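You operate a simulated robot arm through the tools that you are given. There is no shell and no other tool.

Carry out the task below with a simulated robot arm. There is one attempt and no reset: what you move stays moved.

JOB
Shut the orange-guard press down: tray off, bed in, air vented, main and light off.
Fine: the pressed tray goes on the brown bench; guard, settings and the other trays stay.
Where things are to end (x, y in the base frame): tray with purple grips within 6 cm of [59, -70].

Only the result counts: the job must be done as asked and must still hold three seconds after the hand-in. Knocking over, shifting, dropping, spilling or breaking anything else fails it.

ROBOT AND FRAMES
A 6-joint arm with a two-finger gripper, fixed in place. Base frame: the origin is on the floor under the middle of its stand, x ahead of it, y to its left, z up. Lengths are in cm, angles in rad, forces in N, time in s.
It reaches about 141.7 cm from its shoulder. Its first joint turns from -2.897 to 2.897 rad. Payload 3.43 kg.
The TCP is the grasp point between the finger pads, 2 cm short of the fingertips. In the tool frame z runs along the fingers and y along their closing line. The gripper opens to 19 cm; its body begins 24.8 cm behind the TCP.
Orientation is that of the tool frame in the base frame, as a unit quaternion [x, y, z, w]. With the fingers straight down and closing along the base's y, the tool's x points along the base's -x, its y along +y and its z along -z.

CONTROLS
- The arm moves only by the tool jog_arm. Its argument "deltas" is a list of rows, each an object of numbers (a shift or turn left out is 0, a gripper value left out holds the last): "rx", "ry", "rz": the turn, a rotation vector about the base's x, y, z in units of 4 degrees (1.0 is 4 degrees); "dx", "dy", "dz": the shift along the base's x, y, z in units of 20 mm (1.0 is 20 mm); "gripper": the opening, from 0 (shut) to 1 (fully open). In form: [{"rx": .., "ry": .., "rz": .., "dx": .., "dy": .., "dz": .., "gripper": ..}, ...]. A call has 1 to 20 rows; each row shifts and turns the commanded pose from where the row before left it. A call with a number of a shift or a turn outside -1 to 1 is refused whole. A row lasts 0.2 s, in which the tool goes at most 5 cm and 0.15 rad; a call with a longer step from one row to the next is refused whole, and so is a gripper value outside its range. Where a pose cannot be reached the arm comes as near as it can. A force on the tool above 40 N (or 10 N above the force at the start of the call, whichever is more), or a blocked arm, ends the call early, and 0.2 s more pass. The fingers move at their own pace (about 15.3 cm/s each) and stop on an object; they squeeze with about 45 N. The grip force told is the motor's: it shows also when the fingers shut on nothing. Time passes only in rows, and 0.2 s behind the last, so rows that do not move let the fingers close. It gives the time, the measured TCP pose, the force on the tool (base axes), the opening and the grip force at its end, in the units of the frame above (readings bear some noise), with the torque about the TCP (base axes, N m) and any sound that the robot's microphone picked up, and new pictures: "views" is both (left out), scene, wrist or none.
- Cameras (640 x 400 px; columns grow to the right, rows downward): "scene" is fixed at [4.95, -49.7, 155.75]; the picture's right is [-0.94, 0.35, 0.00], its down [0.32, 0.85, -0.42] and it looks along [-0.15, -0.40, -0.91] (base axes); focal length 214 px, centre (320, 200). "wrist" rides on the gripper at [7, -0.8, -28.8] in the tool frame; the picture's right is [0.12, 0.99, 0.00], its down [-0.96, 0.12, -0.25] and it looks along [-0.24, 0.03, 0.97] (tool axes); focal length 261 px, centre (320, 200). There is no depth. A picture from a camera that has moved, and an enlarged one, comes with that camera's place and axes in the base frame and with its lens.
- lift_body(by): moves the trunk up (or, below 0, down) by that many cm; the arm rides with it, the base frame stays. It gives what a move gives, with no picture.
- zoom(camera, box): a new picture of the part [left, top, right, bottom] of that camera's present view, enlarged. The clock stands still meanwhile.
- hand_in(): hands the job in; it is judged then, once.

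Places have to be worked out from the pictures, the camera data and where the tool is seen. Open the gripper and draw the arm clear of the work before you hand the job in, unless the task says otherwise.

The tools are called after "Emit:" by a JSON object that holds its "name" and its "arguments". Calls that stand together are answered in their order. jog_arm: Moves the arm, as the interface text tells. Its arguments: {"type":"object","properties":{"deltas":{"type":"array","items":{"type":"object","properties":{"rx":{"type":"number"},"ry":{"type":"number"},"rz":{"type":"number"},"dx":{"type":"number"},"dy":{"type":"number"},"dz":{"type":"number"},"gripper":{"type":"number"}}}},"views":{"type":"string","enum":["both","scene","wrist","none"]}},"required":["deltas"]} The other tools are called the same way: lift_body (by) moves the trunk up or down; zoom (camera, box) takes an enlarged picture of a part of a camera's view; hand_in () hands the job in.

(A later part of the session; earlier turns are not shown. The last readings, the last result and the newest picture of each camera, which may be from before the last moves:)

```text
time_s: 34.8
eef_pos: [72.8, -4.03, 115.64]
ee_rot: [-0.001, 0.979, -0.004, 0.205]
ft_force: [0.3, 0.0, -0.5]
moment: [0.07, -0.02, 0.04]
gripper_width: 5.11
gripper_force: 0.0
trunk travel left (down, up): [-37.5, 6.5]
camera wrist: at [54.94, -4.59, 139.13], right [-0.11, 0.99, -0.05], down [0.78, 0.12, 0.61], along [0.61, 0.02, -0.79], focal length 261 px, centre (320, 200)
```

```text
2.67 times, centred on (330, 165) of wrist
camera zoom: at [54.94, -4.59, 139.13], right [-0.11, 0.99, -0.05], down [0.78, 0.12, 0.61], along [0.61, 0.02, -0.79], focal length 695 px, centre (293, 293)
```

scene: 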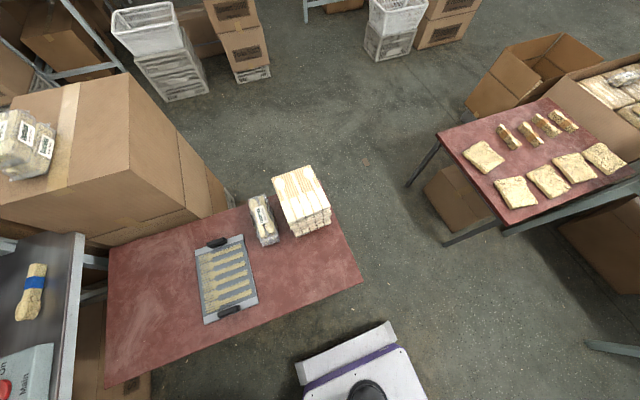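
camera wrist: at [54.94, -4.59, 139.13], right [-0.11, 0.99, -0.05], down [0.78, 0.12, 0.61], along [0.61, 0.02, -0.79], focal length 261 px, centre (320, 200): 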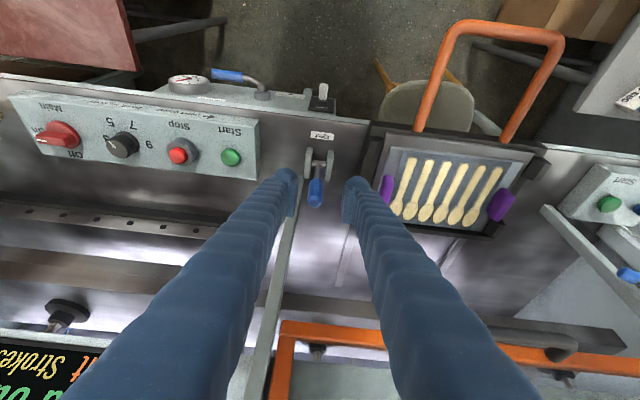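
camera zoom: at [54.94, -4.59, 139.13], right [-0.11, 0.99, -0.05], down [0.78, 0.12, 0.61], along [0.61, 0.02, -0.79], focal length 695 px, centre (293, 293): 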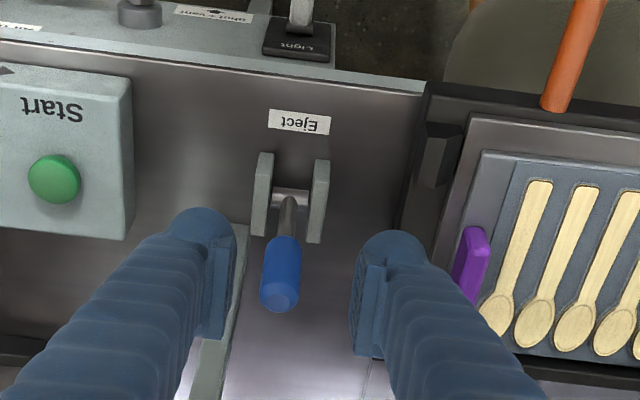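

The lever stands vertical from its pivot (≈(84.5,-4.4,88)) to the blue end (z≈101), with a guard rail just beside it at y≈-8, so I'll hook it with fingers closing along x. I'll rotate the tool 90° about its own axis first.

Emit:
{"name": "jog_arm", "arguments": {"deltas": [{"rz": -1, "rx": 0.437}, {"rz": -1, "rx": 0.437}, {"rz": -1, "rx": 0.437}, {"rz": -1, "rx": 0.437}, {"rz": -1, "rx": 0.437}, {"rz": -1, "rx": 0.437}, {"rz": -1, "rx": 0.437}, {"rz": -1, "rx": 0.437}, {"rz": -1, "rx": 0.437}, {"rz": -1, "rx": 0.437}, {"rz": -1, "rx": 0.437}, {"rz": -1, "rx": 0.437}, {"rz": -1, "rx": 0.437}, {"rz": -1, "rx": 0.437}, {"rz": -1, "rx": 0.437}, {"rz": -1, "rx": 0.437}, {"rz": -1, "rx": 0.437}, {"rz": -1, "rx": 0.437}, {"rz": -1, "rx": 0.437}, {"rz": -1, "rx": 0.437}], "views": "wrist"}}

```text
time_s: 39.0
eef_pos: [72.76, -3.9, 115.64]
ee_rot: [0.676, 0.709, 0.14, 0.146]
ft_force: [0.0, -0.3, 0.0]
moment: [-0.01, 0.01, -0.02]
gripper_width: 5.14
gripper_force: 0.0
trunk travel left (down, up): [-37.5, 6.5]
camera wrist: at [60.36, 3.16, 141.51], right [0.91, 0.17, 0.39], down [0.05, -0.96, 0.29], along [0.42, -0.24, -0.87], focal length 261 px, centre (320, 200)
```

wrist: 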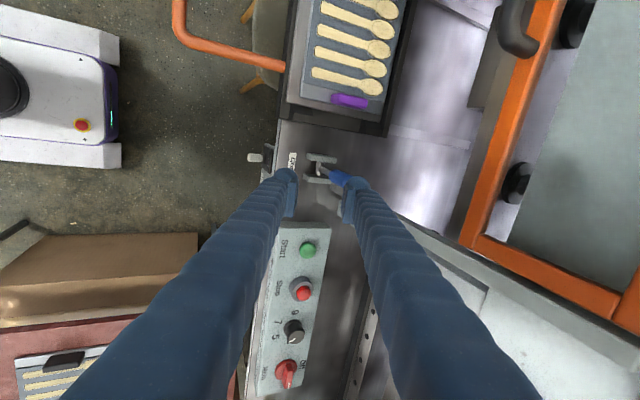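

Emit:
{"name": "zoom", "arguments": {"camera": "wrist", "box": [240, 120, 460, 270]}}

```text
2.67 times, centred on (350, 195) of wrist
camera zoom: at [60.36, 3.16, 141.51], right [0.91, 0.17, 0.39], down [0.05, -0.96, 0.29], along [0.42, -0.24, -0.87], focal length 695 px, centre (240, 213)
```

zoom: 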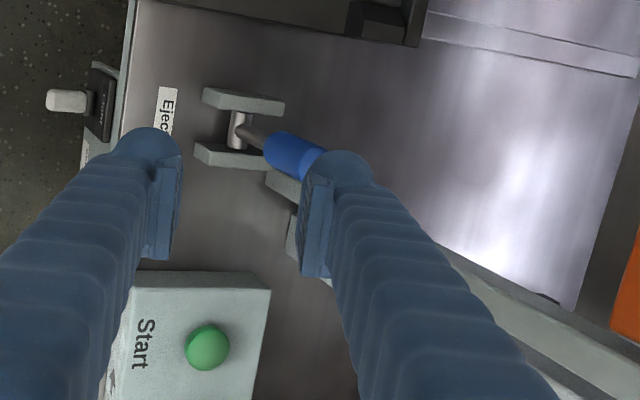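

Confirmed vertical lever. I'll complete the 90° turn, add tilt (to ~35°) so the gripper body stays clear of the guard rail, and set the opening to about 7.5 cm.

Emit:
{"name": "jog_arm", "arguments": {"deltas": [{"rz": -0.62, "rx": 0.27, "gripper": 0.395}, {"ry": -0.95}, {"ry": -0.95}, {"ry": -0.95}, {"dx": 0.5, "dz": -0.5}, {"dx": 1, "dz": -0.5}, {"dx": 1, "dz": -0.5}, {"dx": 1, "dz": -0.5}], "views": "wrist"}}

Emit:
{"name": "zoom", "arguments": {"camera": "wrist", "box": [220, 120, 440, 270]}}

```text
time_s: 40.8
eef_pos: [79.85, -3.88, 111.4]
ee_rot: [0.675, 0.676, 0.209, 0.211]
ft_force: [0.3, 0.0, 0.2]
moment: [-0.01, 0.02, 0.0]
gripper_width: 7.49
gripper_force: 0.0
out of reach, approached as far as the arm can: row 2
trunk travel left (down, up): [-37.5, 6.5]
camera wrist: at [62.8, 3.21, 134.62], right [0.82, 0.12, 0.56], down [-0.04, -0.96, 0.27], along [0.57, -0.25, -0.78], focal length 261 px, centre (320, 200)
```

wrist: 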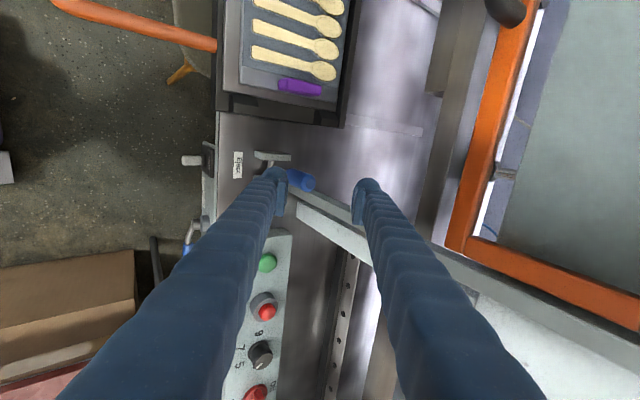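

```text
2.67 times, centred on (330, 195) of wrist
camera zoom: at [62.8, 3.21, 134.62], right [0.82, 0.12, 0.56], down [-0.04, -0.96, 0.27], along [0.57, -0.25, -0.78], focal length 695 px, centre (293, 213)
```

zoom: 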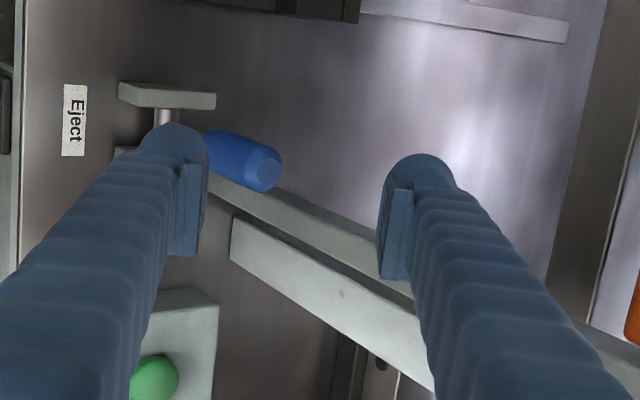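

Lever knob at ≈(84.9,-4.6,101) consistent; rails are at x≈86–88, y≤-7.7. Moving over and lowering so the knob comes between the fingers.

Emit:
{"name": "jog_arm", "arguments": {"deltas": [{"dx": 1, "dy": -0.1}, {"dx": 1, "dy": -0.1}, {"dx": 0.55}, {"dz": -1}, {"dz": -1}, {"dz": -1}, {"dz": -1}, {"dz": -1}], "views": "wrist"}}

Emit:
{"name": "zoom", "arguments": {"camera": "wrist", "box": [220, 120, 440, 270]}}

```text
time_s: 42.6
eef_pos: [84.91, -4.53, 101.6]
ee_rot: [0.674, 0.676, 0.21, 0.211]
ft_force: [-0.2, 0.5, 0.5]
moment: [0.0, 0.03, 0.04]
gripper_width: 7.48
gripper_force: 0.1
trunk travel left (down, up): [-37.5, 6.5]
camera wrist: at [68.01, 2.67, 124.63], right [0.82, 0.12, 0.56], down [-0.04, -0.96, 0.27], along [0.57, -0.25, -0.78], focal length 261 px, centre (320, 200)
```

wrist: 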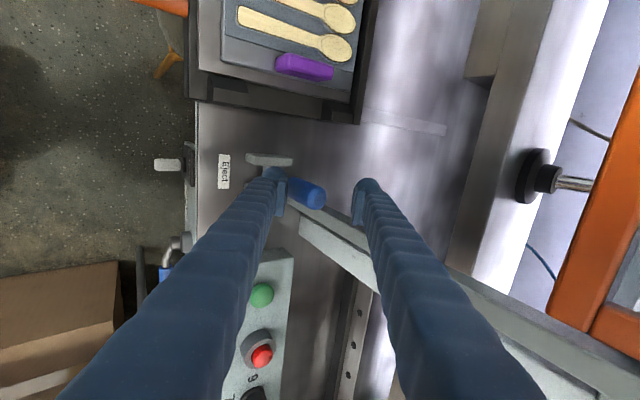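

```text
2.67 times, centred on (330, 195) of wrist
camera zoom: at [68.01, 2.67, 124.63], right [0.82, 0.12, 0.56], down [-0.04, -0.96, 0.27], along [0.57, -0.25, -0.78], focal length 695 px, centre (293, 213)
```

zoom: 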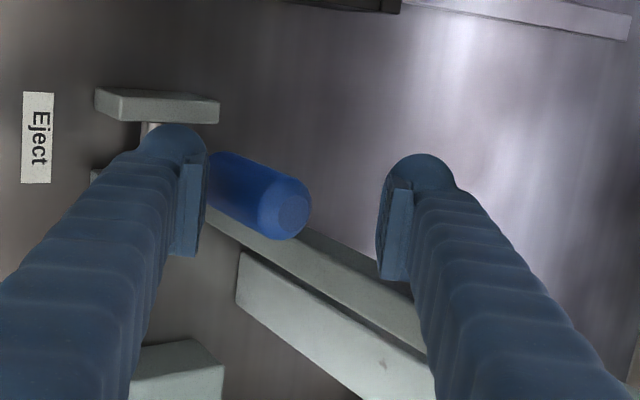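

Emit:
{"name": "jog_arm", "arguments": {"deltas": [{"dz": -0.6}, {"dz": -0.6}, {"dz": -0.5}], "views": "wrist"}}

Emit:
{"name": "zoom", "arguments": {"camera": "wrist", "box": [220, 120, 440, 270]}}

```text
time_s: 43.4
eef_pos: [84.91, -4.39, 98.08]
ee_rot: [0.674, 0.676, 0.21, 0.211]
ft_force: [0.0, 0.0, -0.4]
moment: [0.04, 0.05, -0.02]
gripper_width: 7.51
gripper_force: 0.1
trunk travel left (down, up): [-37.5, 6.5]
camera wrist: at [68.02, 2.73, 121.29], right [0.82, 0.12, 0.56], down [-0.04, -0.96, 0.27], along [0.57, -0.25, -0.78], focal length 261 px, centre (320, 200)
```

wrist: 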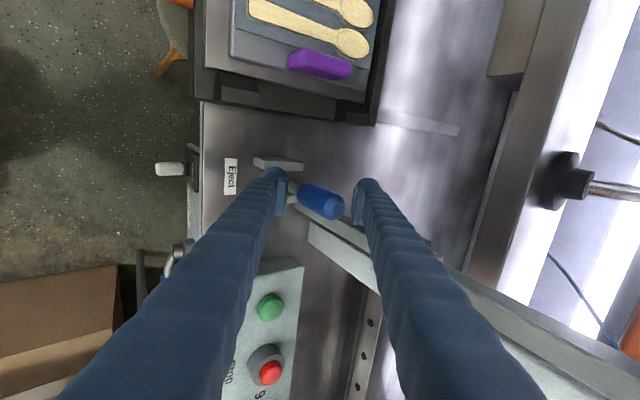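

```text
2.67 times, centred on (330, 195) of wrist
camera zoom: at [68.02, 2.73, 121.29], right [0.82, 0.12, 0.56], down [-0.04, -0.96, 0.27], along [0.57, -0.25, -0.78], focal length 695 px, centre (293, 213)
```

zoom: 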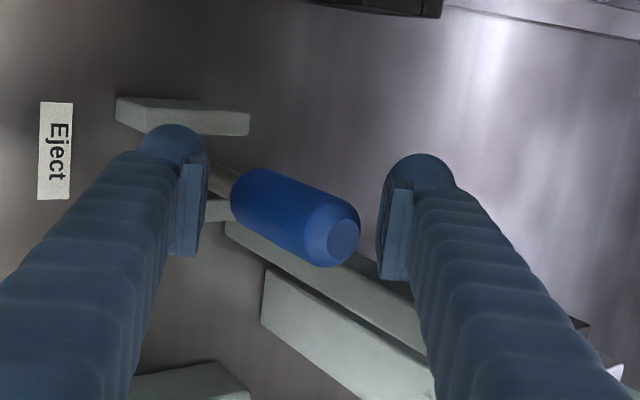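

Knob is between the fingers. I'll pull gently toward the robot (−x) 3 cm and watch the force.

Emit:
{"name": "jog_arm", "arguments": {"deltas": [{"dx": -0.25}, {"dx": -0.25}, {"dx": -0.25}, {"dx": -0.25}, {"dx": -0.25}, {"dx": -0.25}], "views": "wrist"}}

Emit:
{"name": "zoom", "arguments": {"camera": "wrist", "box": [220, 120, 440, 270]}}

```text
time_s: 44.8
eef_pos: [81.89, -4.34, 98.17]
ee_rot: [0.674, 0.676, 0.21, 0.21]
ft_force: [0.9, 0.4, 2.0]
moment: [-0.02, -0.02, 0.04]
gripper_width: 7.64
gripper_force: 0.6
trunk travel left (down, up): [-37.5, 6.5]
camera wrist: at [64.87, 2.81, 121.36], right [0.82, 0.12, 0.56], down [-0.04, -0.96, 0.27], along [0.58, -0.25, -0.78], focal length 261 px, centre (320, 200)
```

wrist: 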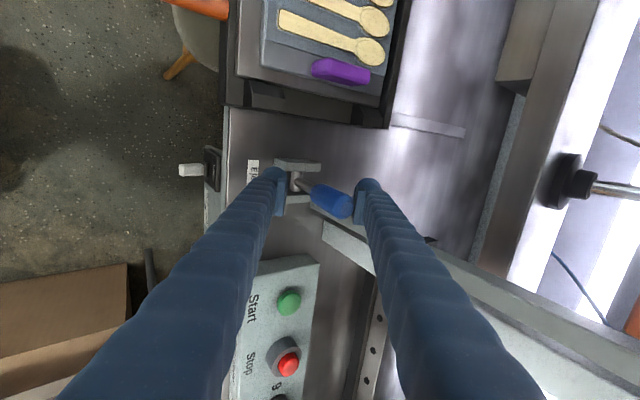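

```text
2.67 times, centred on (330, 195) of wrist
camera zoom: at [64.87, 2.81, 121.36], right [0.82, 0.12, 0.56], down [-0.04, -0.96, 0.27], along [0.58, -0.25, -0.78], focal length 695 px, centre (293, 213)
```

zoom: 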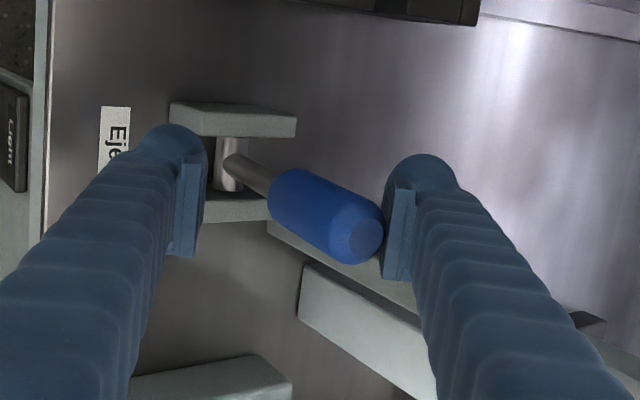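

Contact made with low force and the lever starting to follow. Continuing the pull along its arc.

Emit:
{"name": "jog_arm", "arguments": {"deltas": [{"dx": -0.5, "dz": -0.05}, {"dx": -0.5, "dz": -0.1}, {"dx": -0.5, "dz": -0.15}, {"dx": -0.5, "dz": -0.2}, {"dx": -0.5, "dz": -0.25}, {"dx": -0.5, "dz": -0.3}], "views": "wrist"}}

Emit:
{"name": "zoom", "arguments": {"camera": "wrist", "box": [220, 120, 440, 270]}}

```text
time_s: 46.2
eef_pos: [75.84, -4.29, 96.02]
ee_rot: [0.674, 0.676, 0.21, 0.211]
ft_force: [-0.6, -0.2, 0.0]
moment: [0.0, -0.01, 0.04]
gripper_width: 7.51
gripper_force: 0.1
trunk travel left (down, up): [-37.5, 6.5]
camera wrist: at [58.86, 2.86, 119.23], right [0.82, 0.12, 0.56], down [-0.04, -0.96, 0.27], along [0.57, -0.25, -0.78], focal length 261 px, centre (320, 200)
```

wrist: 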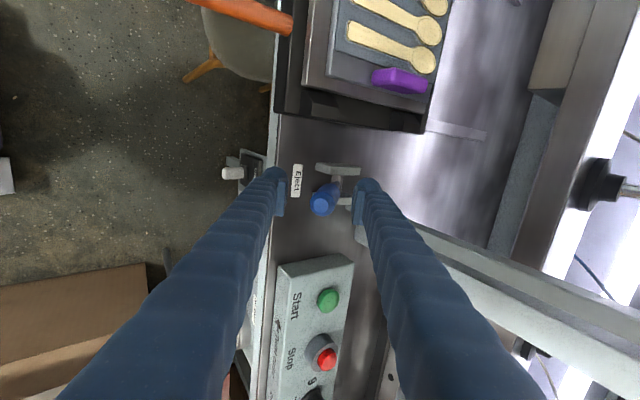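

```text
2.67 times, centred on (330, 195) of wrist
camera zoom: at [58.86, 2.86, 119.23], right [0.82, 0.12, 0.56], down [-0.04, -0.96, 0.27], along [0.57, -0.25, -0.78], focal length 695 px, centre (293, 213)
```

zoom: 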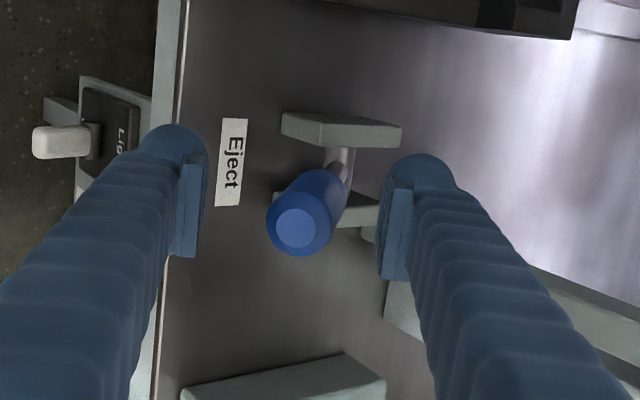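

The lever swung freely to about 45° toward the robot (its stop). I'll rise off and check whether the tray has lifted.

Emit:
{"name": "jog_arm", "arguments": {"deltas": [{"dz": 1}, {"dz": 1}, {"dz": 1}, {"dz": 1}, {"dz": 1}, {"dz": 1}, {"dz": 1}], "views": "wrist"}}

Emit:
{"name": "zoom", "arguments": {"camera": "wrist", "box": [220, 0, 440, 250]}}

```text
time_s: 47.8
eef_pos: [76.02, -4.32, 110.1]
ee_rot: [0.675, 0.675, 0.21, 0.211]
ft_force: [-0.3, 0.2, 0.6]
moment: [0.03, -0.02, -0.03]
gripper_width: 7.5
gripper_force: 0.1
trunk travel left (down, up): [-37.5, 6.5]
camera wrist: at [58.92, 2.88, 133.27], right [0.82, 0.12, 0.56], down [-0.04, -0.96, 0.27], along [0.58, -0.25, -0.78], focal length 261 px, centre (320, 200)
```

wrist: 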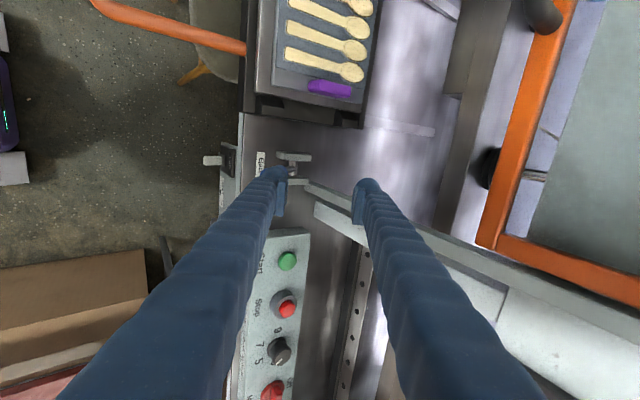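

```text
1.60 times, centred on (330, 125) of wrist
camera zoom: at [58.92, 2.88, 133.27], right [0.82, 0.12, 0.56], down [-0.04, -0.96, 0.27], along [0.58, -0.25, -0.78], focal length 417 px, centre (304, 320)
```

zoom: 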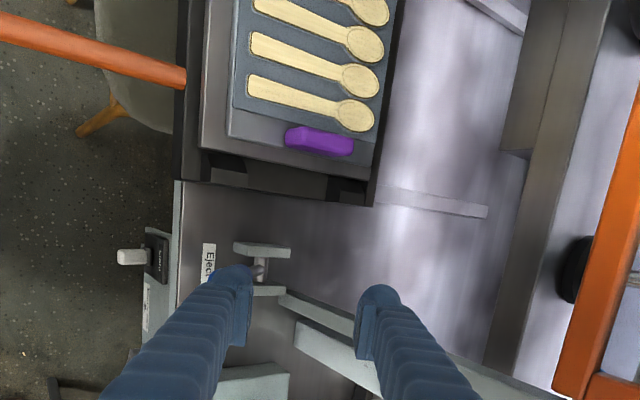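

I'll turn the tool back to its normal yaw while shifting left to look at the tray from the same pose as before.

Emit:
{"name": "jog_arm", "arguments": {"deltas": [{"rz": 1, "rx": -0.692, "dz": 0.3}, {"rz": 1, "rx": -0.692, "dz": 0.3}, {"rz": 1, "rx": -0.692, "dy": 1}, {"rz": 1, "rx": -0.692, "dy": 1}, {"rz": 1, "rx": -0.692, "dy": 1}, {"rz": 1, "rx": -0.692, "dy": 1}, {"rz": 1, "rx": -0.692, "dy": 1}, {"rz": 1, "rx": -0.692, "dy": 1}, {"rz": 1, "rx": -0.692, "dy": 1}, {"rz": 1, "rx": -0.692, "dy": 1}, {"rz": 1, "rx": -0.692, "dy": 1}, {"rz": 1, "rx": -0.692, "dy": 1}, {"rz": 1, "rx": -0.692, "dy": 1}, {"rz": 1, "rx": -0.692, "dy": 1}, {"rz": 1, "rx": -0.692, "dy": 1}, {"rz": 1, "rx": -0.692, "dy": 1}, {"rz": 1, "rx": -0.692, "dy": 1}, {"rz": 1, "rx": -0.692, "dy": 1}, {"rz": 0.5, "rx": -0.346, "dy": 1}, {"ry": 1, "dy": 1}], "views": "none"}}

Emit:
{"name": "jog_arm", "arguments": {"deltas": [{"ry": 0.9, "dy": 0.8, "dx": -0.85}, {"ry": 0.9, "dx": -0.85}], "views": "wrist"}}

Emit:
{"name": "zoom", "arguments": {"camera": "wrist", "box": [100, 90, 400, 260]}}

```text
time_s: 52.0
eef_pos: [75.93, 31.69, 111.11]
ee_rot: [-0.002, 0.965, -0.001, 0.264]
ft_force: [0.7, -0.3, 0.0]
moment: [-0.03, -0.03, 0.0]
gripper_width: 7.5
gripper_force: 0.1
trunk travel left (down, up): [-37.5, 6.5]
```

```text
time_s: 52.6
eef_pos: [72.48, 33.15, 111.14]
ee_rot: [-0.002, 0.979, 0.0, 0.204]
ft_force: [0.5, -0.5, -0.4]
moment: [-0.03, -0.03, -0.05]
gripper_width: 7.5
gripper_force: 0.0
trunk travel left (down, up): [-37.5, 6.5]
camera wrist: at [54.66, 32.44, 134.69], right [-0.11, 0.99, -0.05], down [0.78, 0.12, 0.61], along [0.61, 0.03, -0.79], focal length 261 px, centre (320, 200)
```

wrist: 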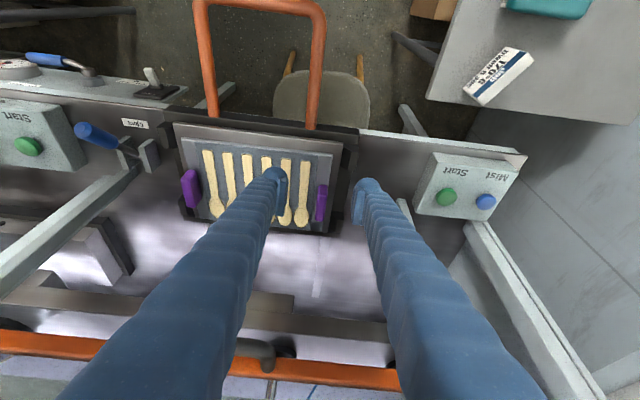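

```text
2.13 times, centred on (250, 175) of wrist
camera zoom: at [54.66, 32.44, 134.69], right [-0.11, 0.99, -0.05], down [0.78, 0.12, 0.61], along [0.61, 0.03, -0.79], focal length 556 px, centre (469, 253)
```

zoom: 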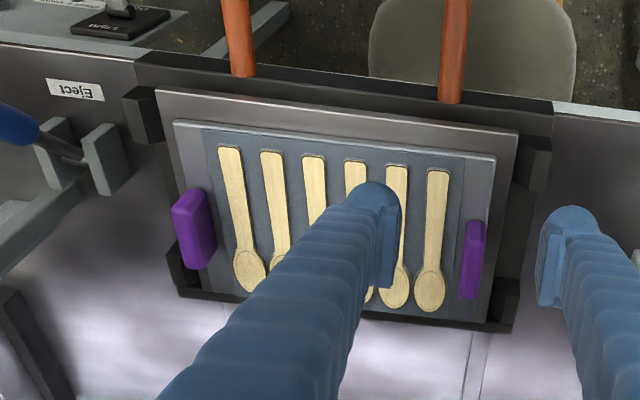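

The tray now appears raised about 1 cm by the ejector. I'll move over the +y grip again and re-measure.

Emit:
{"name": "jog_arm", "arguments": {"deltas": [{"dx": 1, "dy": 0.4, "gripper": 0.27}, {"dx": 1}, {"dx": 1}, {"dx": 1, "dz": -0.5}, {"dx": 1, "dz": -0.5}, {"dx": 0.6, "dz": -1}, {"dz": -0.9}], "views": "wrist"}}

Emit:
{"name": "zoom", "arguments": {"camera": "wrist", "box": [260, 110, 400, 220]}}

```text
time_s: 54.2
eef_pos: [83.75, 33.97, 105.45]
ee_rot: [-0.002, 0.979, -0.002, 0.203]
ft_force: [0.2, -0.2, 0.1]
moment: [-0.01, 0.0, 0.02]
gripper_width: 5.12
gripper_force: 0.0
trunk travel left (down, up): [-37.5, 6.5]
camera wrist: at [65.86, 33.33, 128.96], right [-0.11, 0.99, -0.05], down [0.78, 0.12, 0.61], along [0.61, 0.03, -0.79], focal length 261 px, centre (320, 200)
```

wrist: 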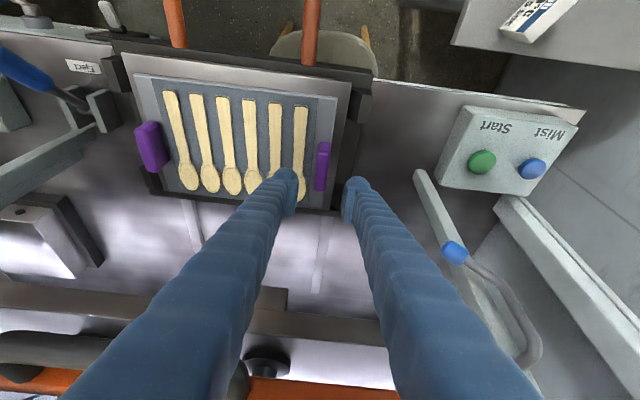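

```text
3.64 times, centred on (330, 165) of wrist
camera zoom: at [65.86, 33.33, 128.96], right [-0.11, 0.99, -0.05], down [0.78, 0.12, 0.61], along [0.61, 0.03, -0.79], focal length 948 px, centre (284, 327)
```

zoom: 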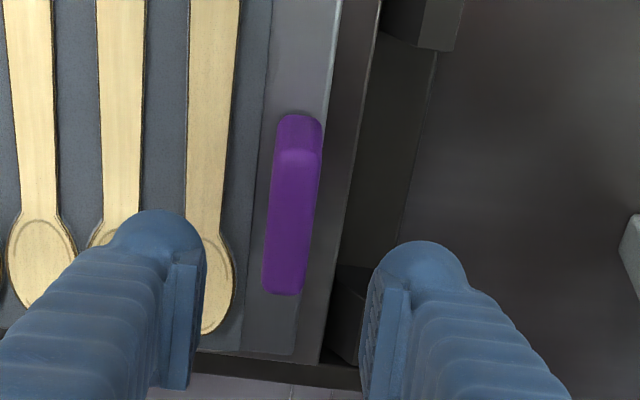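

Tray has risen ~1.1 cm. Descending to TCP z≈98.0 and closing on the grip again.

Emit:
{"name": "jog_arm", "arguments": {"deltas": [{"dx": 0.25, "dy": 0.02, "dz": -0.8}, {"dx": 0.25, "dz": -0.8}, {"dz": -0.8}, {"dz": -0.8}, {"dz": -0.55}, {}, {"gripper": 0}, {}, {}, {}], "views": "wrist"}}

Emit:
{"name": "zoom", "arguments": {"camera": "wrist", "box": [230, 90, 410, 220]}}

```text
time_s: 56.4
eef_pos: [84.69, 34.26, 97.83]
ee_rot: [-0.002, 0.979, -0.001, 0.204]
ft_force: [1.0, 0.5, 0.7]
moment: [-0.09, -0.07, 0.23]
gripper_width: 1.67
gripper_force: 45.0
trunk travel left (down, up): [-37.5, 6.5]
camera wrist: at [66.77, 33.42, 121.46], right [-0.11, 0.99, -0.05], down [0.78, 0.12, 0.61], along [0.61, 0.03, -0.79], focal length 261 px, centre (320, 200)
```

wrist: 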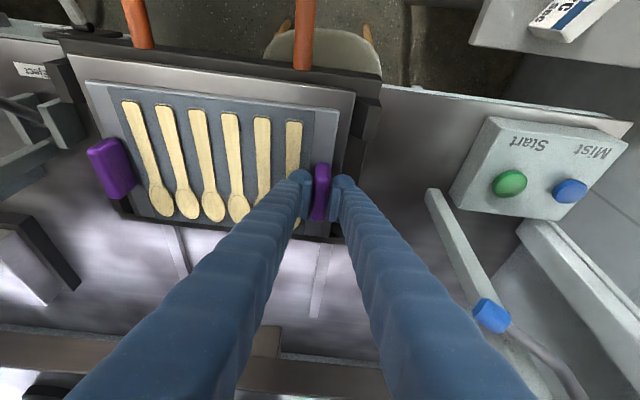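

```text
3.08 times, centred on (320, 155) of wrist
camera zoom: at [66.77, 33.42, 121.46], right [-0.11, 0.99, -0.05], down [0.78, 0.12, 0.61], along [0.61, 0.03, -0.79], focal length 802 px, centre (320, 338)
```

zoom: 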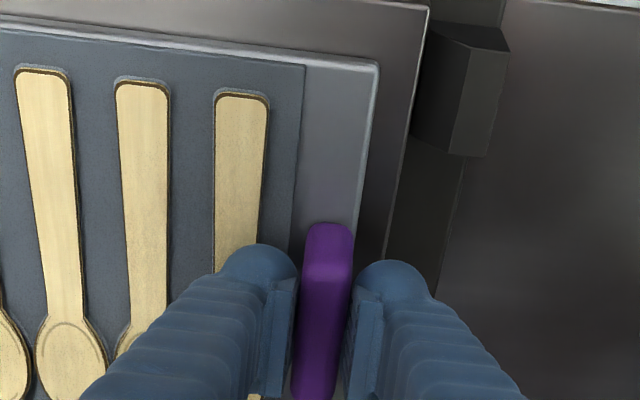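

Gripped at 1.67 cm. Lifting slowly 1.2 cm and checking that the width holds.

Emit:
{"name": "jog_arm", "arguments": {"deltas": [{"dz": 0.2}, {"dz": 0.2}, {"dz": 0.2}, {}], "views": "wrist"}}

Emit:
{"name": "zoom", "arguments": {"camera": "wrist", "box": [60, 40, 420, 260]}}

```text
time_s: 57.4
eef_pos: [84.61, 33.98, 99.05]
ee_rot: [-0.002, 0.979, -0.001, 0.203]
ft_force: [-0.6, -0.9, -2.1]
moment: [0.31, 0.05, -0.02]
gripper_width: 1.68
gripper_force: 44.6
trunk travel left (down, up): [-37.5, 6.5]
camera wrist: at [66.81, 33.34, 122.66], right [-0.11, 0.99, -0.05], down [0.78, 0.12, 0.61], along [0.61, 0.03, -0.79], focal length 261 px, centre (320, 200)
```

wrist: 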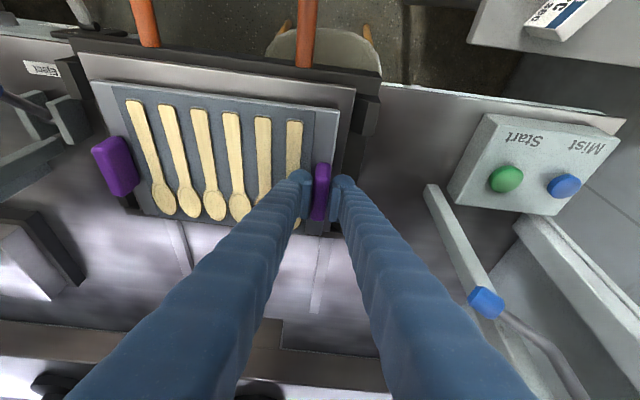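

```text
1.78 times, centred on (240, 150) of wrist
camera zoom: at [66.81, 33.34, 122.66], right [-0.11, 0.99, -0.05], down [0.78, 0.12, 0.61], along [0.61, 0.03, -0.79], focal length 463 px, centre (462, 289)
```

zoom: 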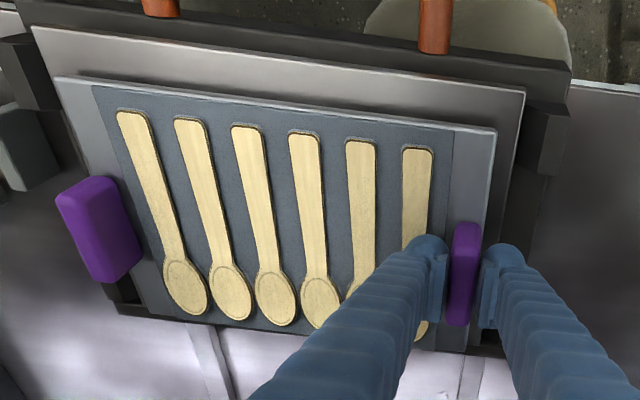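

The tray lifts level and is light (~0.25 kg). I'll raise it ~8 cm more, then pull it out toward the robot from under the guard.

Emit:
{"name": "jog_arm", "arguments": {"deltas": [{"dz": 0.4}, {"dz": 0.6}, {"dz": 0.7}, {"dz": 0.7}, {"dz": 0.7}, {"dz": 0.6}, {"dz": 0.4}, {"dx": -0.3}, {"dx": -0.6}, {"dx": -0.7}, {"dx": -0.7}, {"dx": -0.7}, {"dx": -0.7}, {"dx": -0.7}, {"dx": -0.7}, {"dx": -0.7}, {"dx": -0.7}, {"dx": -0.7}, {"dx": -0.7}, {"dx": -0.4}], "views": "wrist"}}

```text
time_s: 61.6
eef_pos: [67.96, 34.17, 107.46]
ee_rot: [-0.002, 0.979, 0.0, 0.204]
ft_force: [-0.4, 0.4, -2.6]
moment: [0.32, 0.01, 0.01]
gripper_width: 1.7
gripper_force: 44.9
trunk travel left (down, up): [-37.5, 6.5]
camera wrist: at [50.15, 33.4, 131.03], right [-0.11, 0.99, -0.05], down [0.78, 0.12, 0.61], along [0.61, 0.03, -0.79], focal length 261 px, centre (320, 200)
```

wrist: 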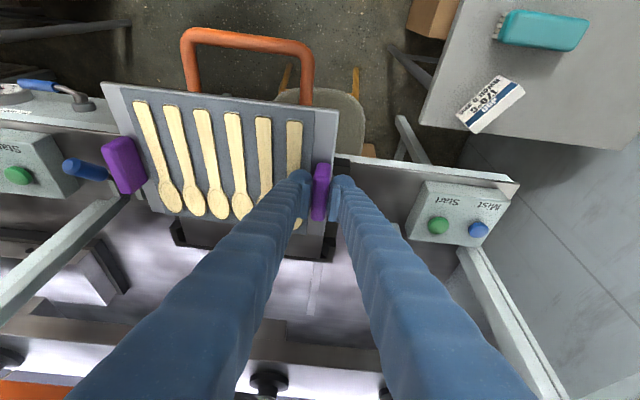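

Tray is out and held steady. Raising to z≈115 and starting the traverse toward the brown bench (−y).

Emit:
{"name": "jog_arm", "arguments": {"deltas": [{"dz": 0.5, "dx": -0.2}, {"dz": 0.7, "dx": -0.4}, {"dz": 0.8, "dx": -0.4}, {"dz": 0.8, "dx": -0.4}, {"dz": 0.6, "dx": -0.4}, {"dz": 0.4, "dy": -0.3}, {"dy": -0.6}, {"dy": -0.8}, {"dy": -0.9}, {"dy": -0.9}, {"dy": -0.9}, {"dy": -0.9}, {"dy": -0.9}, {"dy": -0.9}, {"dy": -0.9}, {"dy": -0.9}, {"dy": -0.9}, {"dy": -0.9}, {"dy": -0.9}, {"dy": -0.9}], "views": "wrist"}}

```text
time_s: 65.8
eef_pos: [64.54, 9.17, 114.74]
ee_rot: [-0.002, 0.979, 0.0, 0.203]
ft_force: [-0.7, 0.4, -2.9]
moment: [0.36, 0.03, 0.01]
gripper_width: 1.7
gripper_force: 45.0
trunk travel left (down, up): [-37.5, 6.5]
camera wrist: at [46.58, 8.37, 138.39], right [-0.11, 0.99, -0.05], down [0.78, 0.12, 0.61], along [0.61, 0.03, -0.79], focal length 261 px, centre (320, 200)
```

wrist: 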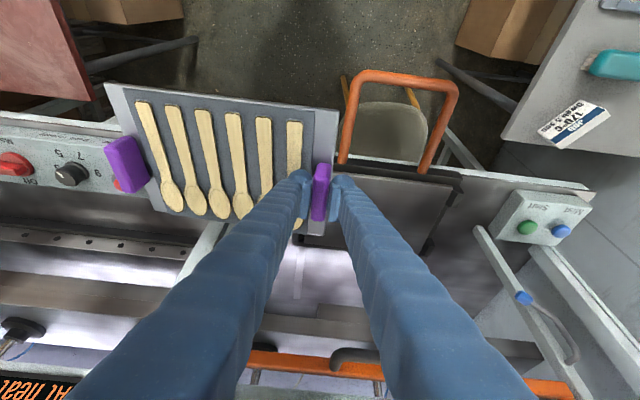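

Emit:
{"name": "jog_arm", "arguments": {"deltas": [{"dy": -0.6}, {"dy": -0.9}, {"dy": -1}, {"dy": -1}, {"dy": -1}, {"dy": -1}, {"dy": -1}, {"dy": -1}, {"dy": -1}, {"dy": -1}, {"dy": -1}, {"dy": -1}, {"dy": -1}, {"dy": -1}, {"dy": -1}, {"dy": -1}, {"dy": -1}, {"dy": -1}, {"dy": -0.8}, {"dy": -0.5}], "views": "both"}}

```text
time_s: 70.0
eef_pos: [64.41, -28.68, 114.87]
ee_rot: [0.0, 0.979, 0.0, 0.204]
ft_force: [-0.2, -0.1, -3.1]
moment: [0.33, 0.02, -0.01]
gripper_width: 1.71
gripper_force: 45.0
trunk travel left (down, up): [-37.5, 6.5]
camera wrist: at [46.59, -29.34, 138.49], right [-0.11, 0.99, -0.05], down [0.78, 0.12, 0.61], along [0.61, 0.03, -0.79], focal length 261 px, centre (320, 200)
```

scene: 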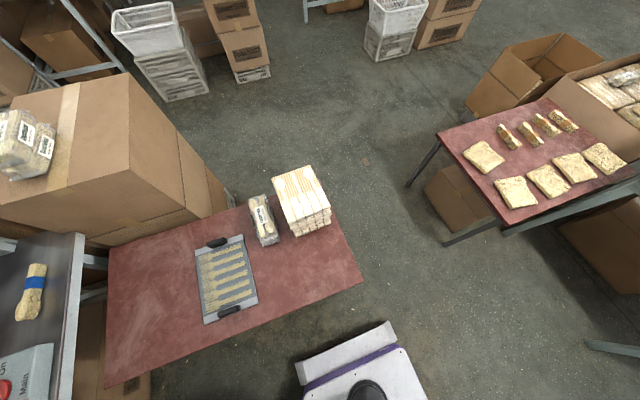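
wrist: 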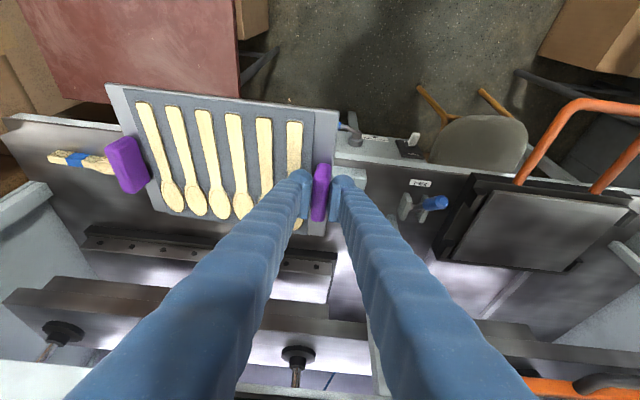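

Bed is clear and tray stays steady. Continuing to above the target: TCP (58.6, −58).

Emit:
{"name": "jog_arm", "arguments": {"deltas": [{"dy": -0.6, "dx": -0.1}, {"dy": -0.9, "dx": -0.2}, {"dy": -1, "dx": -0.2}, {"dy": -1, "dx": -0.2}, {"dy": -1, "dx": -0.2}, {"dy": -1, "dx": -0.2}, {"dy": -1, "dx": -0.2}, {"dy": -1, "dx": -0.2}, {"dy": -1, "dx": -0.2}, {"dy": -1, "dx": -0.2}, {"dy": -1, "dx": -0.2}, {"dy": -1, "dx": -0.2}, {"dy": -1, "dx": -0.2}, {"dy": -1, "dx": -0.2}, {"dy": -0.8, "dx": -0.2}, {"dy": -0.4, "dx": -0.1}, {}], "views": "both"}}

```text
time_s: 73.6
eef_pos: [58.44, -57.91, 115.05]
ee_rot: [-0.001, 0.979, 0.0, 0.204]
ft_force: [-0.1, -0.6, -3.6]
moment: [0.39, 0.02, 0.02]
gripper_width: 1.68
gripper_force: 45.2
trunk travel left (down, up): [-37.5, 6.5]
camera wrist: at [40.65, -58.69, 138.61], right [-0.11, 0.99, -0.05], down [0.78, 0.12, 0.61], along [0.61, 0.03, -0.79], focal length 261 px, centre (320, 200)
```

scene: 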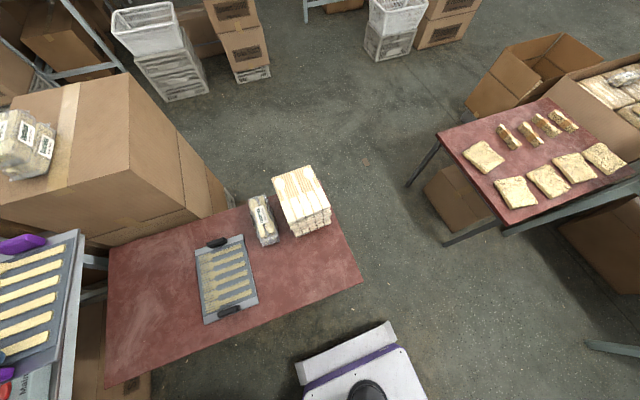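
wrist: 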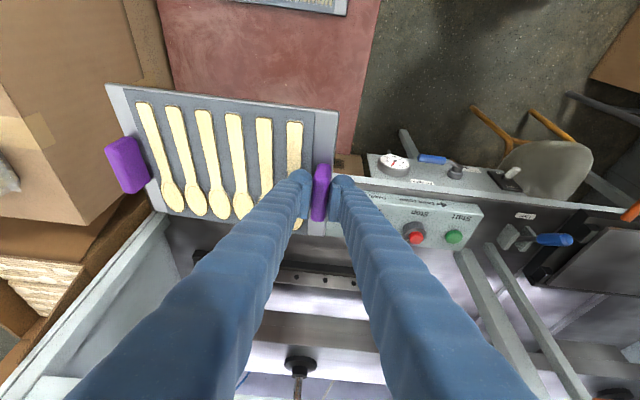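

Tray is above the target; the press deck edge is at x≈71 so the tray (x 50–68) will clear it. Lowering to z≈88 first.

Emit:
{"name": "jog_arm", "arguments": {"deltas": [{"dz": -0.5, "dx": 0.05}, {"dz": -0.9}, {"dz": -1}, {"dz": -1}, {"dz": -1}, {"dz": -1}, {"dz": -1}, {"dz": -1}, {"dz": -1}, {"dz": -1}, {"dz": -1}, {"dz": -1}, {"dz": -1}, {"dz": -0.7}, {"dz": -0.4}, {}], "views": "both"}}

```text
time_s: 77.0
eef_pos: [58.55, -57.97, 87.94]
ee_rot: [-0.001, 0.979, 0.0, 0.204]
ft_force: [-0.4, 0.6, -2.8]
moment: [0.34, 0.02, -0.01]
gripper_width: 1.7
gripper_force: 44.7
trunk travel left (down, up): [-37.5, 6.5]
camera wrist: at [40.72, -58.69, 111.57], right [-0.11, 0.99, -0.05], down [0.78, 0.12, 0.61], along [0.61, 0.03, -0.79], focal length 261 px, centre (320, 200)
```

scene: 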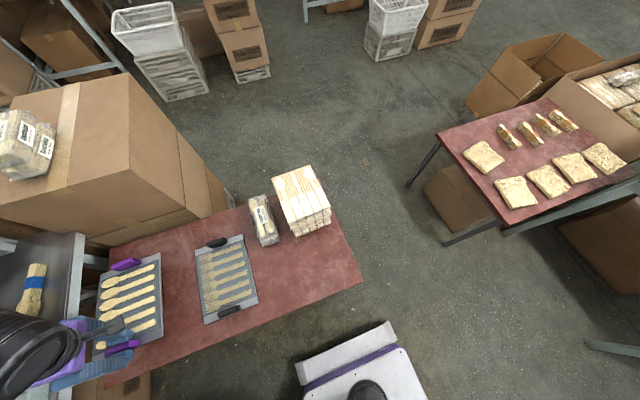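
wrist: 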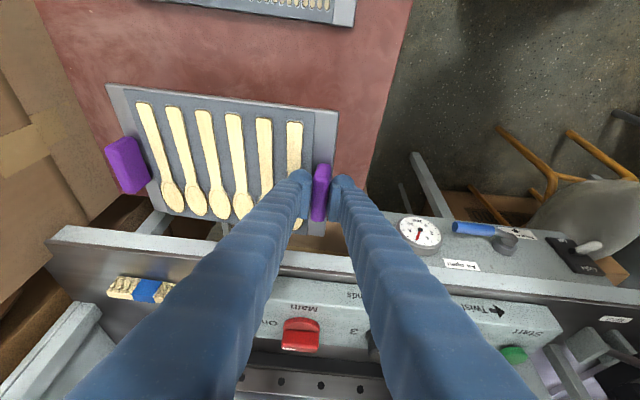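

Emit:
{"name": "jog_arm", "arguments": {"deltas": [{"dz": -0.5}, {"dz": -0.5}, {"dz": -0.5}, {"dz": -0.5}, {"dz": -0.5}, {"dz": -0.3}, {"dz": -0.2}, {}], "views": "both"}}

Emit:
{"name": "zoom", "arguments": {"camera": "scene", "box": [60, 220, 260, 380]}}

```text
time_s: 78.8
eef_pos: [58.55, -57.87, 81.98]
ee_rot: [-0.001, 0.979, -0.001, 0.203]
ft_force: [0.4, -0.5, -2.3]
moment: [0.36, 0.04, -0.03]
gripper_width: 1.72
gripper_force: 45.4
trunk travel left (down, up): [-37.5, 6.5]
camera wrist: at [40.67, -58.63, 105.52], right [-0.11, 0.99, -0.05], down [0.78, 0.12, 0.61], along [0.61, 0.03, -0.79], focal length 261 px, centre (320, 200)
```

scene: 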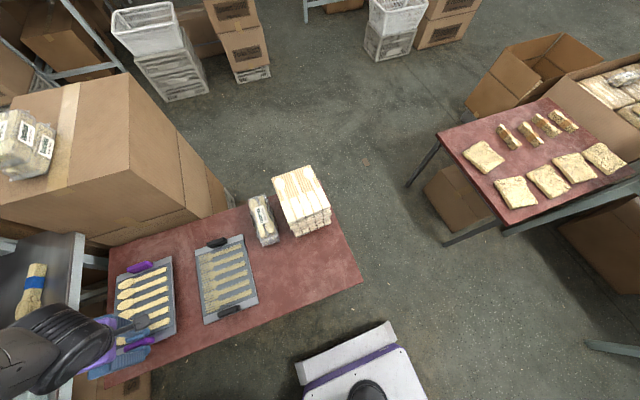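
wrist: 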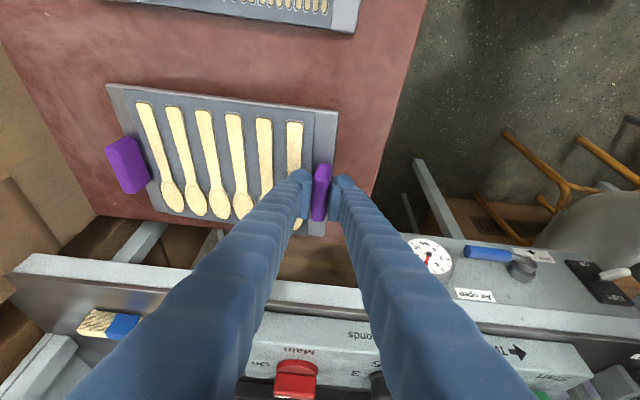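

```text
2.50 times, centred on (160, 300) of scene
camera zoom: at [4.95, -49.7, 155.75], right [-0.94, 0.35, 0.0], down [0.32, 0.85, -0.42], along [-0.15, -0.4, -0.91], focal length 536 px, centre (720, -50)
```

zoom: 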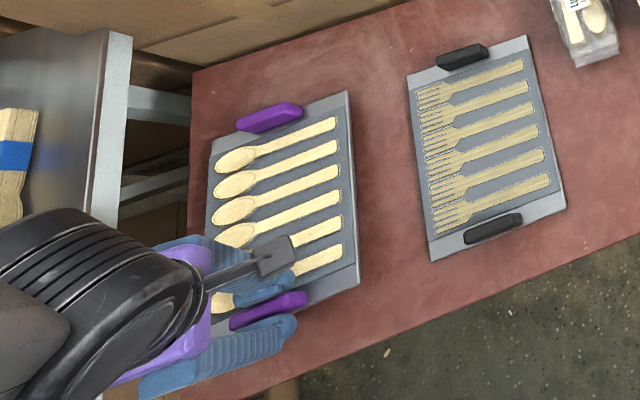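

Nearly down. Lowering slowly until contact shows in the force reading.

Emit:
{"name": "jog_arm", "arguments": {"deltas": [{"dz": -0.2}, {"dz": -0.2}, {"dz": -0.2}, {"dz": -0.2}, {}], "views": "none"}}

```text
time_s: 80.0
eef_pos: [58.61, -57.89, 80.36]
ee_rot: [-0.002, 0.979, -0.001, 0.203]
ft_force: [0.5, -0.3, -1.9]
moment: [0.27, 0.04, 0.03]
gripper_width: 1.69
gripper_force: 45.0
trunk travel left (down, up): [-37.5, 6.5]
```

Emit:
{"name": "jog_arm", "arguments": {"deltas": [{"dz": -0.15}, {"dz": -0.15}, {}], "views": "none"}}

```text
time_s: 80.8
eef_pos: [58.56, -57.93, 79.79]
ee_rot: [-0.001, 0.979, -0.001, 0.202]
ft_force: [0.3, -0.2, -2.6]
moment: [0.06, 0.08, 0.13]
gripper_width: 1.73
gripper_force: 44.3
trunk travel left (down, up): [-37.5, 6.5]
```

The moment dropped, so the far end is touching. A little more.

Emit:
{"name": "jog_arm", "arguments": {"deltas": [{"dz": -0.1}, {"dz": -0.1}, {}], "views": "both"}}

Emit:
{"name": "zoom", "arguments": {"camera": "scene", "box": [60, 220, 260, 380]}}

```text
time_s: 81.6
eef_pos: [58.64, -57.79, 79.35]
ee_rot: [-0.001, 0.979, 0.0, 0.202]
ft_force: [0.5, 0.0, -0.7]
moment: [-0.07, 0.13, 0.22]
gripper_width: 1.71
gripper_force: 45.2
trunk travel left (down, up): [-37.5, 6.5]
camera wrist: at [40.65, -58.59, 102.93], right [-0.11, 0.99, -0.05], down [0.78, 0.12, 0.61], along [0.61, 0.03, -0.79], focal length 261 px, centre (320, 200)
```

scene: 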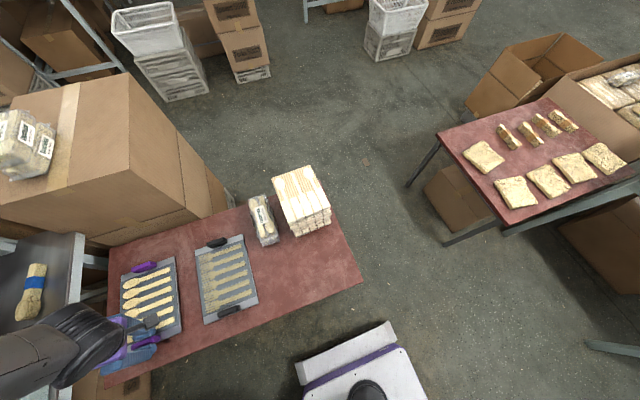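
wrist: 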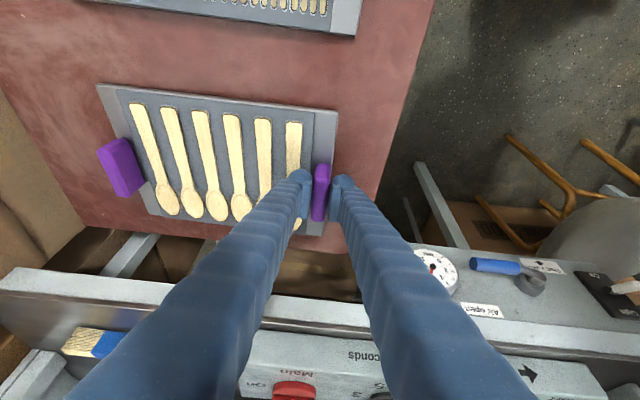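

```text
2.50 times, centred on (160, 300) of scene
camera zoom: at [4.95, -49.7, 155.75], right [-0.94, 0.35, 0.0], down [0.32, 0.85, -0.42], along [-0.15, -0.4, -0.91], focal length 536 px, centre (720, -50)
```

zoom: 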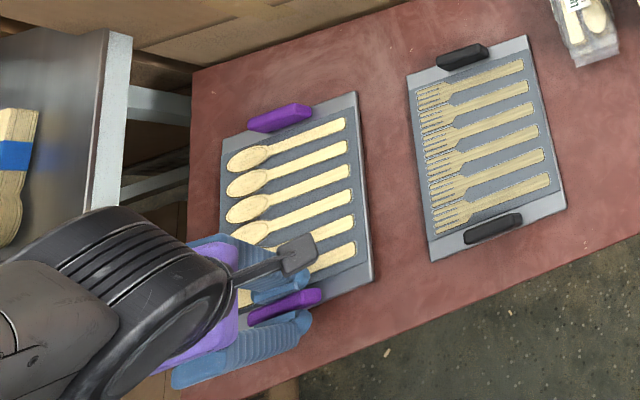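

Emit:
{"name": "jog_arm", "arguments": {"deltas": [{"dz": -0.1}, {"dz": -0.1}, {}], "views": "none"}}

```text
time_s: 82.4
eef_pos: [58.57, -57.88, 79.01]
ee_rot: [-0.001, 0.979, -0.002, 0.204]
ft_force: [0.8, -1.5, -0.7]
moment: [-0.08, 0.14, 0.18]
gripper_width: 1.68
gripper_force: 44.8
trunk travel left (down, up): [-37.5, 6.5]
```

Emit:
{"name": "jog_arm", "arguments": {"deltas": [{"dz": -0.1}, {"dz": -0.1}, {}], "views": "wrist"}}

Emit:
{"name": "zoom", "arguments": {"camera": "wrist", "box": [60, 60, 380, 260]}}

Emit:
{"name": "zoom", "arguments": {"camera": "scene", "box": [100, 240, 200, 370]}}

```text
time_s: 83.2
eef_pos: [58.44, -57.86, 78.53]
ee_rot: [-0.002, 0.979, -0.001, 0.204]
ft_force: [0.5, -0.4, -1.9]
moment: [-0.09, 0.13, 0.2]
gripper_width: 1.66
gripper_force: 44.8
trunk travel left (down, up): [-37.5, 6.5]
camera wrist: at [40.68, -58.64, 102.14], right [-0.11, 0.99, -0.05], down [0.78, 0.12, 0.61], along [0.61, 0.03, -0.79], focal length 261 px, centre (320, 200)
```

wrist: 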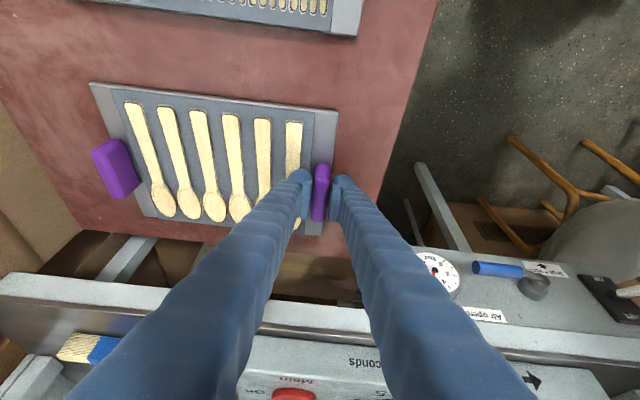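

```text
2.00 times, centred on (220, 160) of wrist
camera zoom: at [40.68, -58.64, 102.14], right [-0.11, 0.99, -0.05], down [0.78, 0.12, 0.61], along [0.61, 0.03, -0.79], focal length 521 px, centre (520, 280)
```

zoom: 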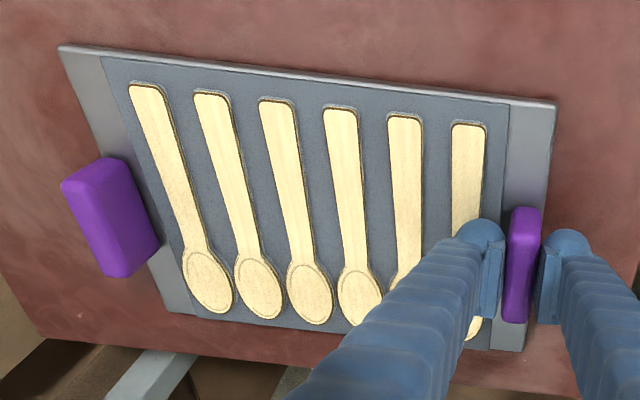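

```text
3.08 times, centred on (150, 305) of scene
camera zoom: at [4.95, -49.7, 155.75], right [-0.94, 0.35, 0.0], down [0.32, 0.85, -0.42], along [-0.15, -0.4, -0.91], focal length 660 px, centre (843, -123)
```

zoom: 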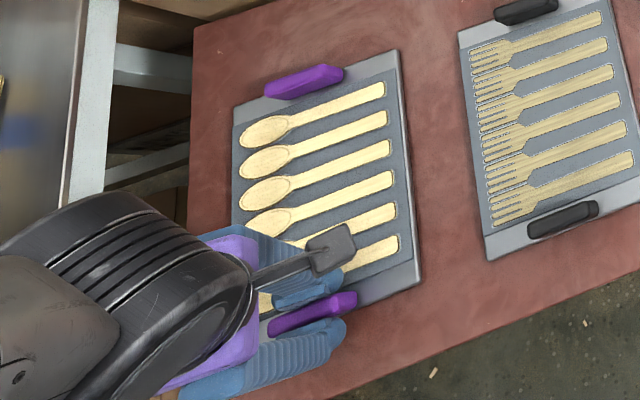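

Emit:
{"name": "jog_arm", "arguments": {"deltas": [{"dz": -0.1}, {"dz": -0.1}, {"dz": -0.1}, {}], "views": "none"}}

```text
time_s: 84.2
eef_pos: [58.68, -57.95, 78.17]
ee_rot: [-0.001, 0.979, -0.001, 0.205]
ft_force: [-1.7, 3.6, 24.4]
moment: [-0.12, 0.18, 0.27]
gripper_width: 1.67
gripper_force: 45.0
trunk travel left (down, up): [-37.5, 6.5]
```

Now fully seated (upward reaction). Ease off 2 mm and release.

Emit:
{"name": "jog_arm", "arguments": {"deltas": [{"dz": 0.1}, {}, {"gripper": 0.18}, {"gripper": 0.27}, {}, {}], "views": "both"}}

Emit:
{"name": "zoom", "arguments": {"camera": "wrist", "box": [60, 60, 380, 260]}}

```text
time_s: 85.6
eef_pos: [58.57, -57.85, 78.2]
ee_rot: [-0.002, 0.979, -0.001, 0.203]
ft_force: [0.0, 0.3, 0.1]
moment: [-0.01, -0.01, 0.02]
gripper_width: 5.14
gripper_force: 0.0
trunk travel left (down, up): [-37.5, 6.5]
camera wrist: at [40.71, -58.64, 101.75], right [-0.11, 0.99, -0.05], down [0.78, 0.12, 0.61], along [0.61, 0.03, -0.79], focal length 261 px, centre (320, 200)
```

scene: 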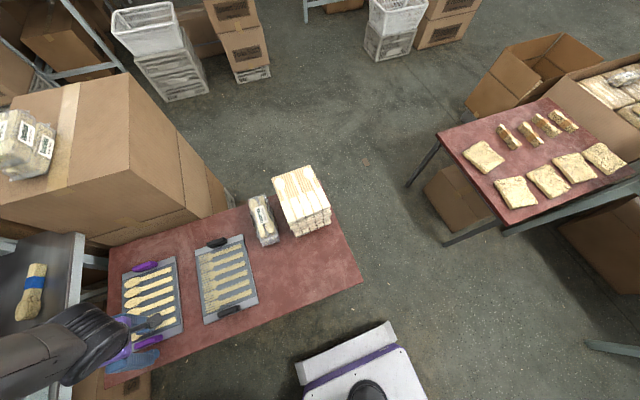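
wrist: 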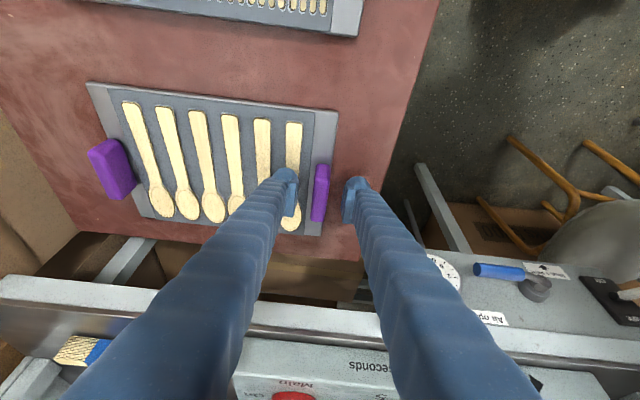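

```text
2.00 times, centred on (220, 160) of wrist
camera zoom: at [40.71, -58.64, 101.75], right [-0.11, 0.99, -0.05], down [0.78, 0.12, 0.61], along [0.61, 0.03, -0.79], focal length 521 px, centre (520, 280)
```

zoom: 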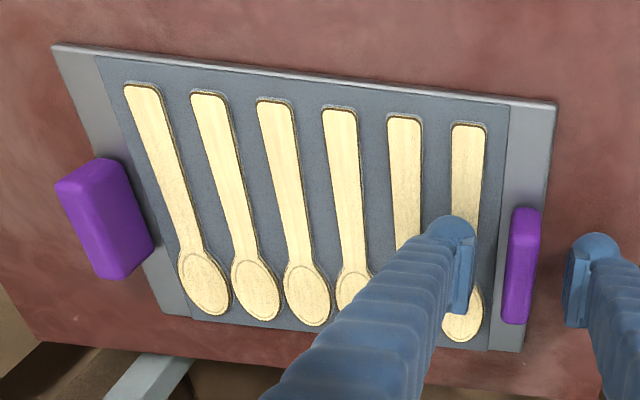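

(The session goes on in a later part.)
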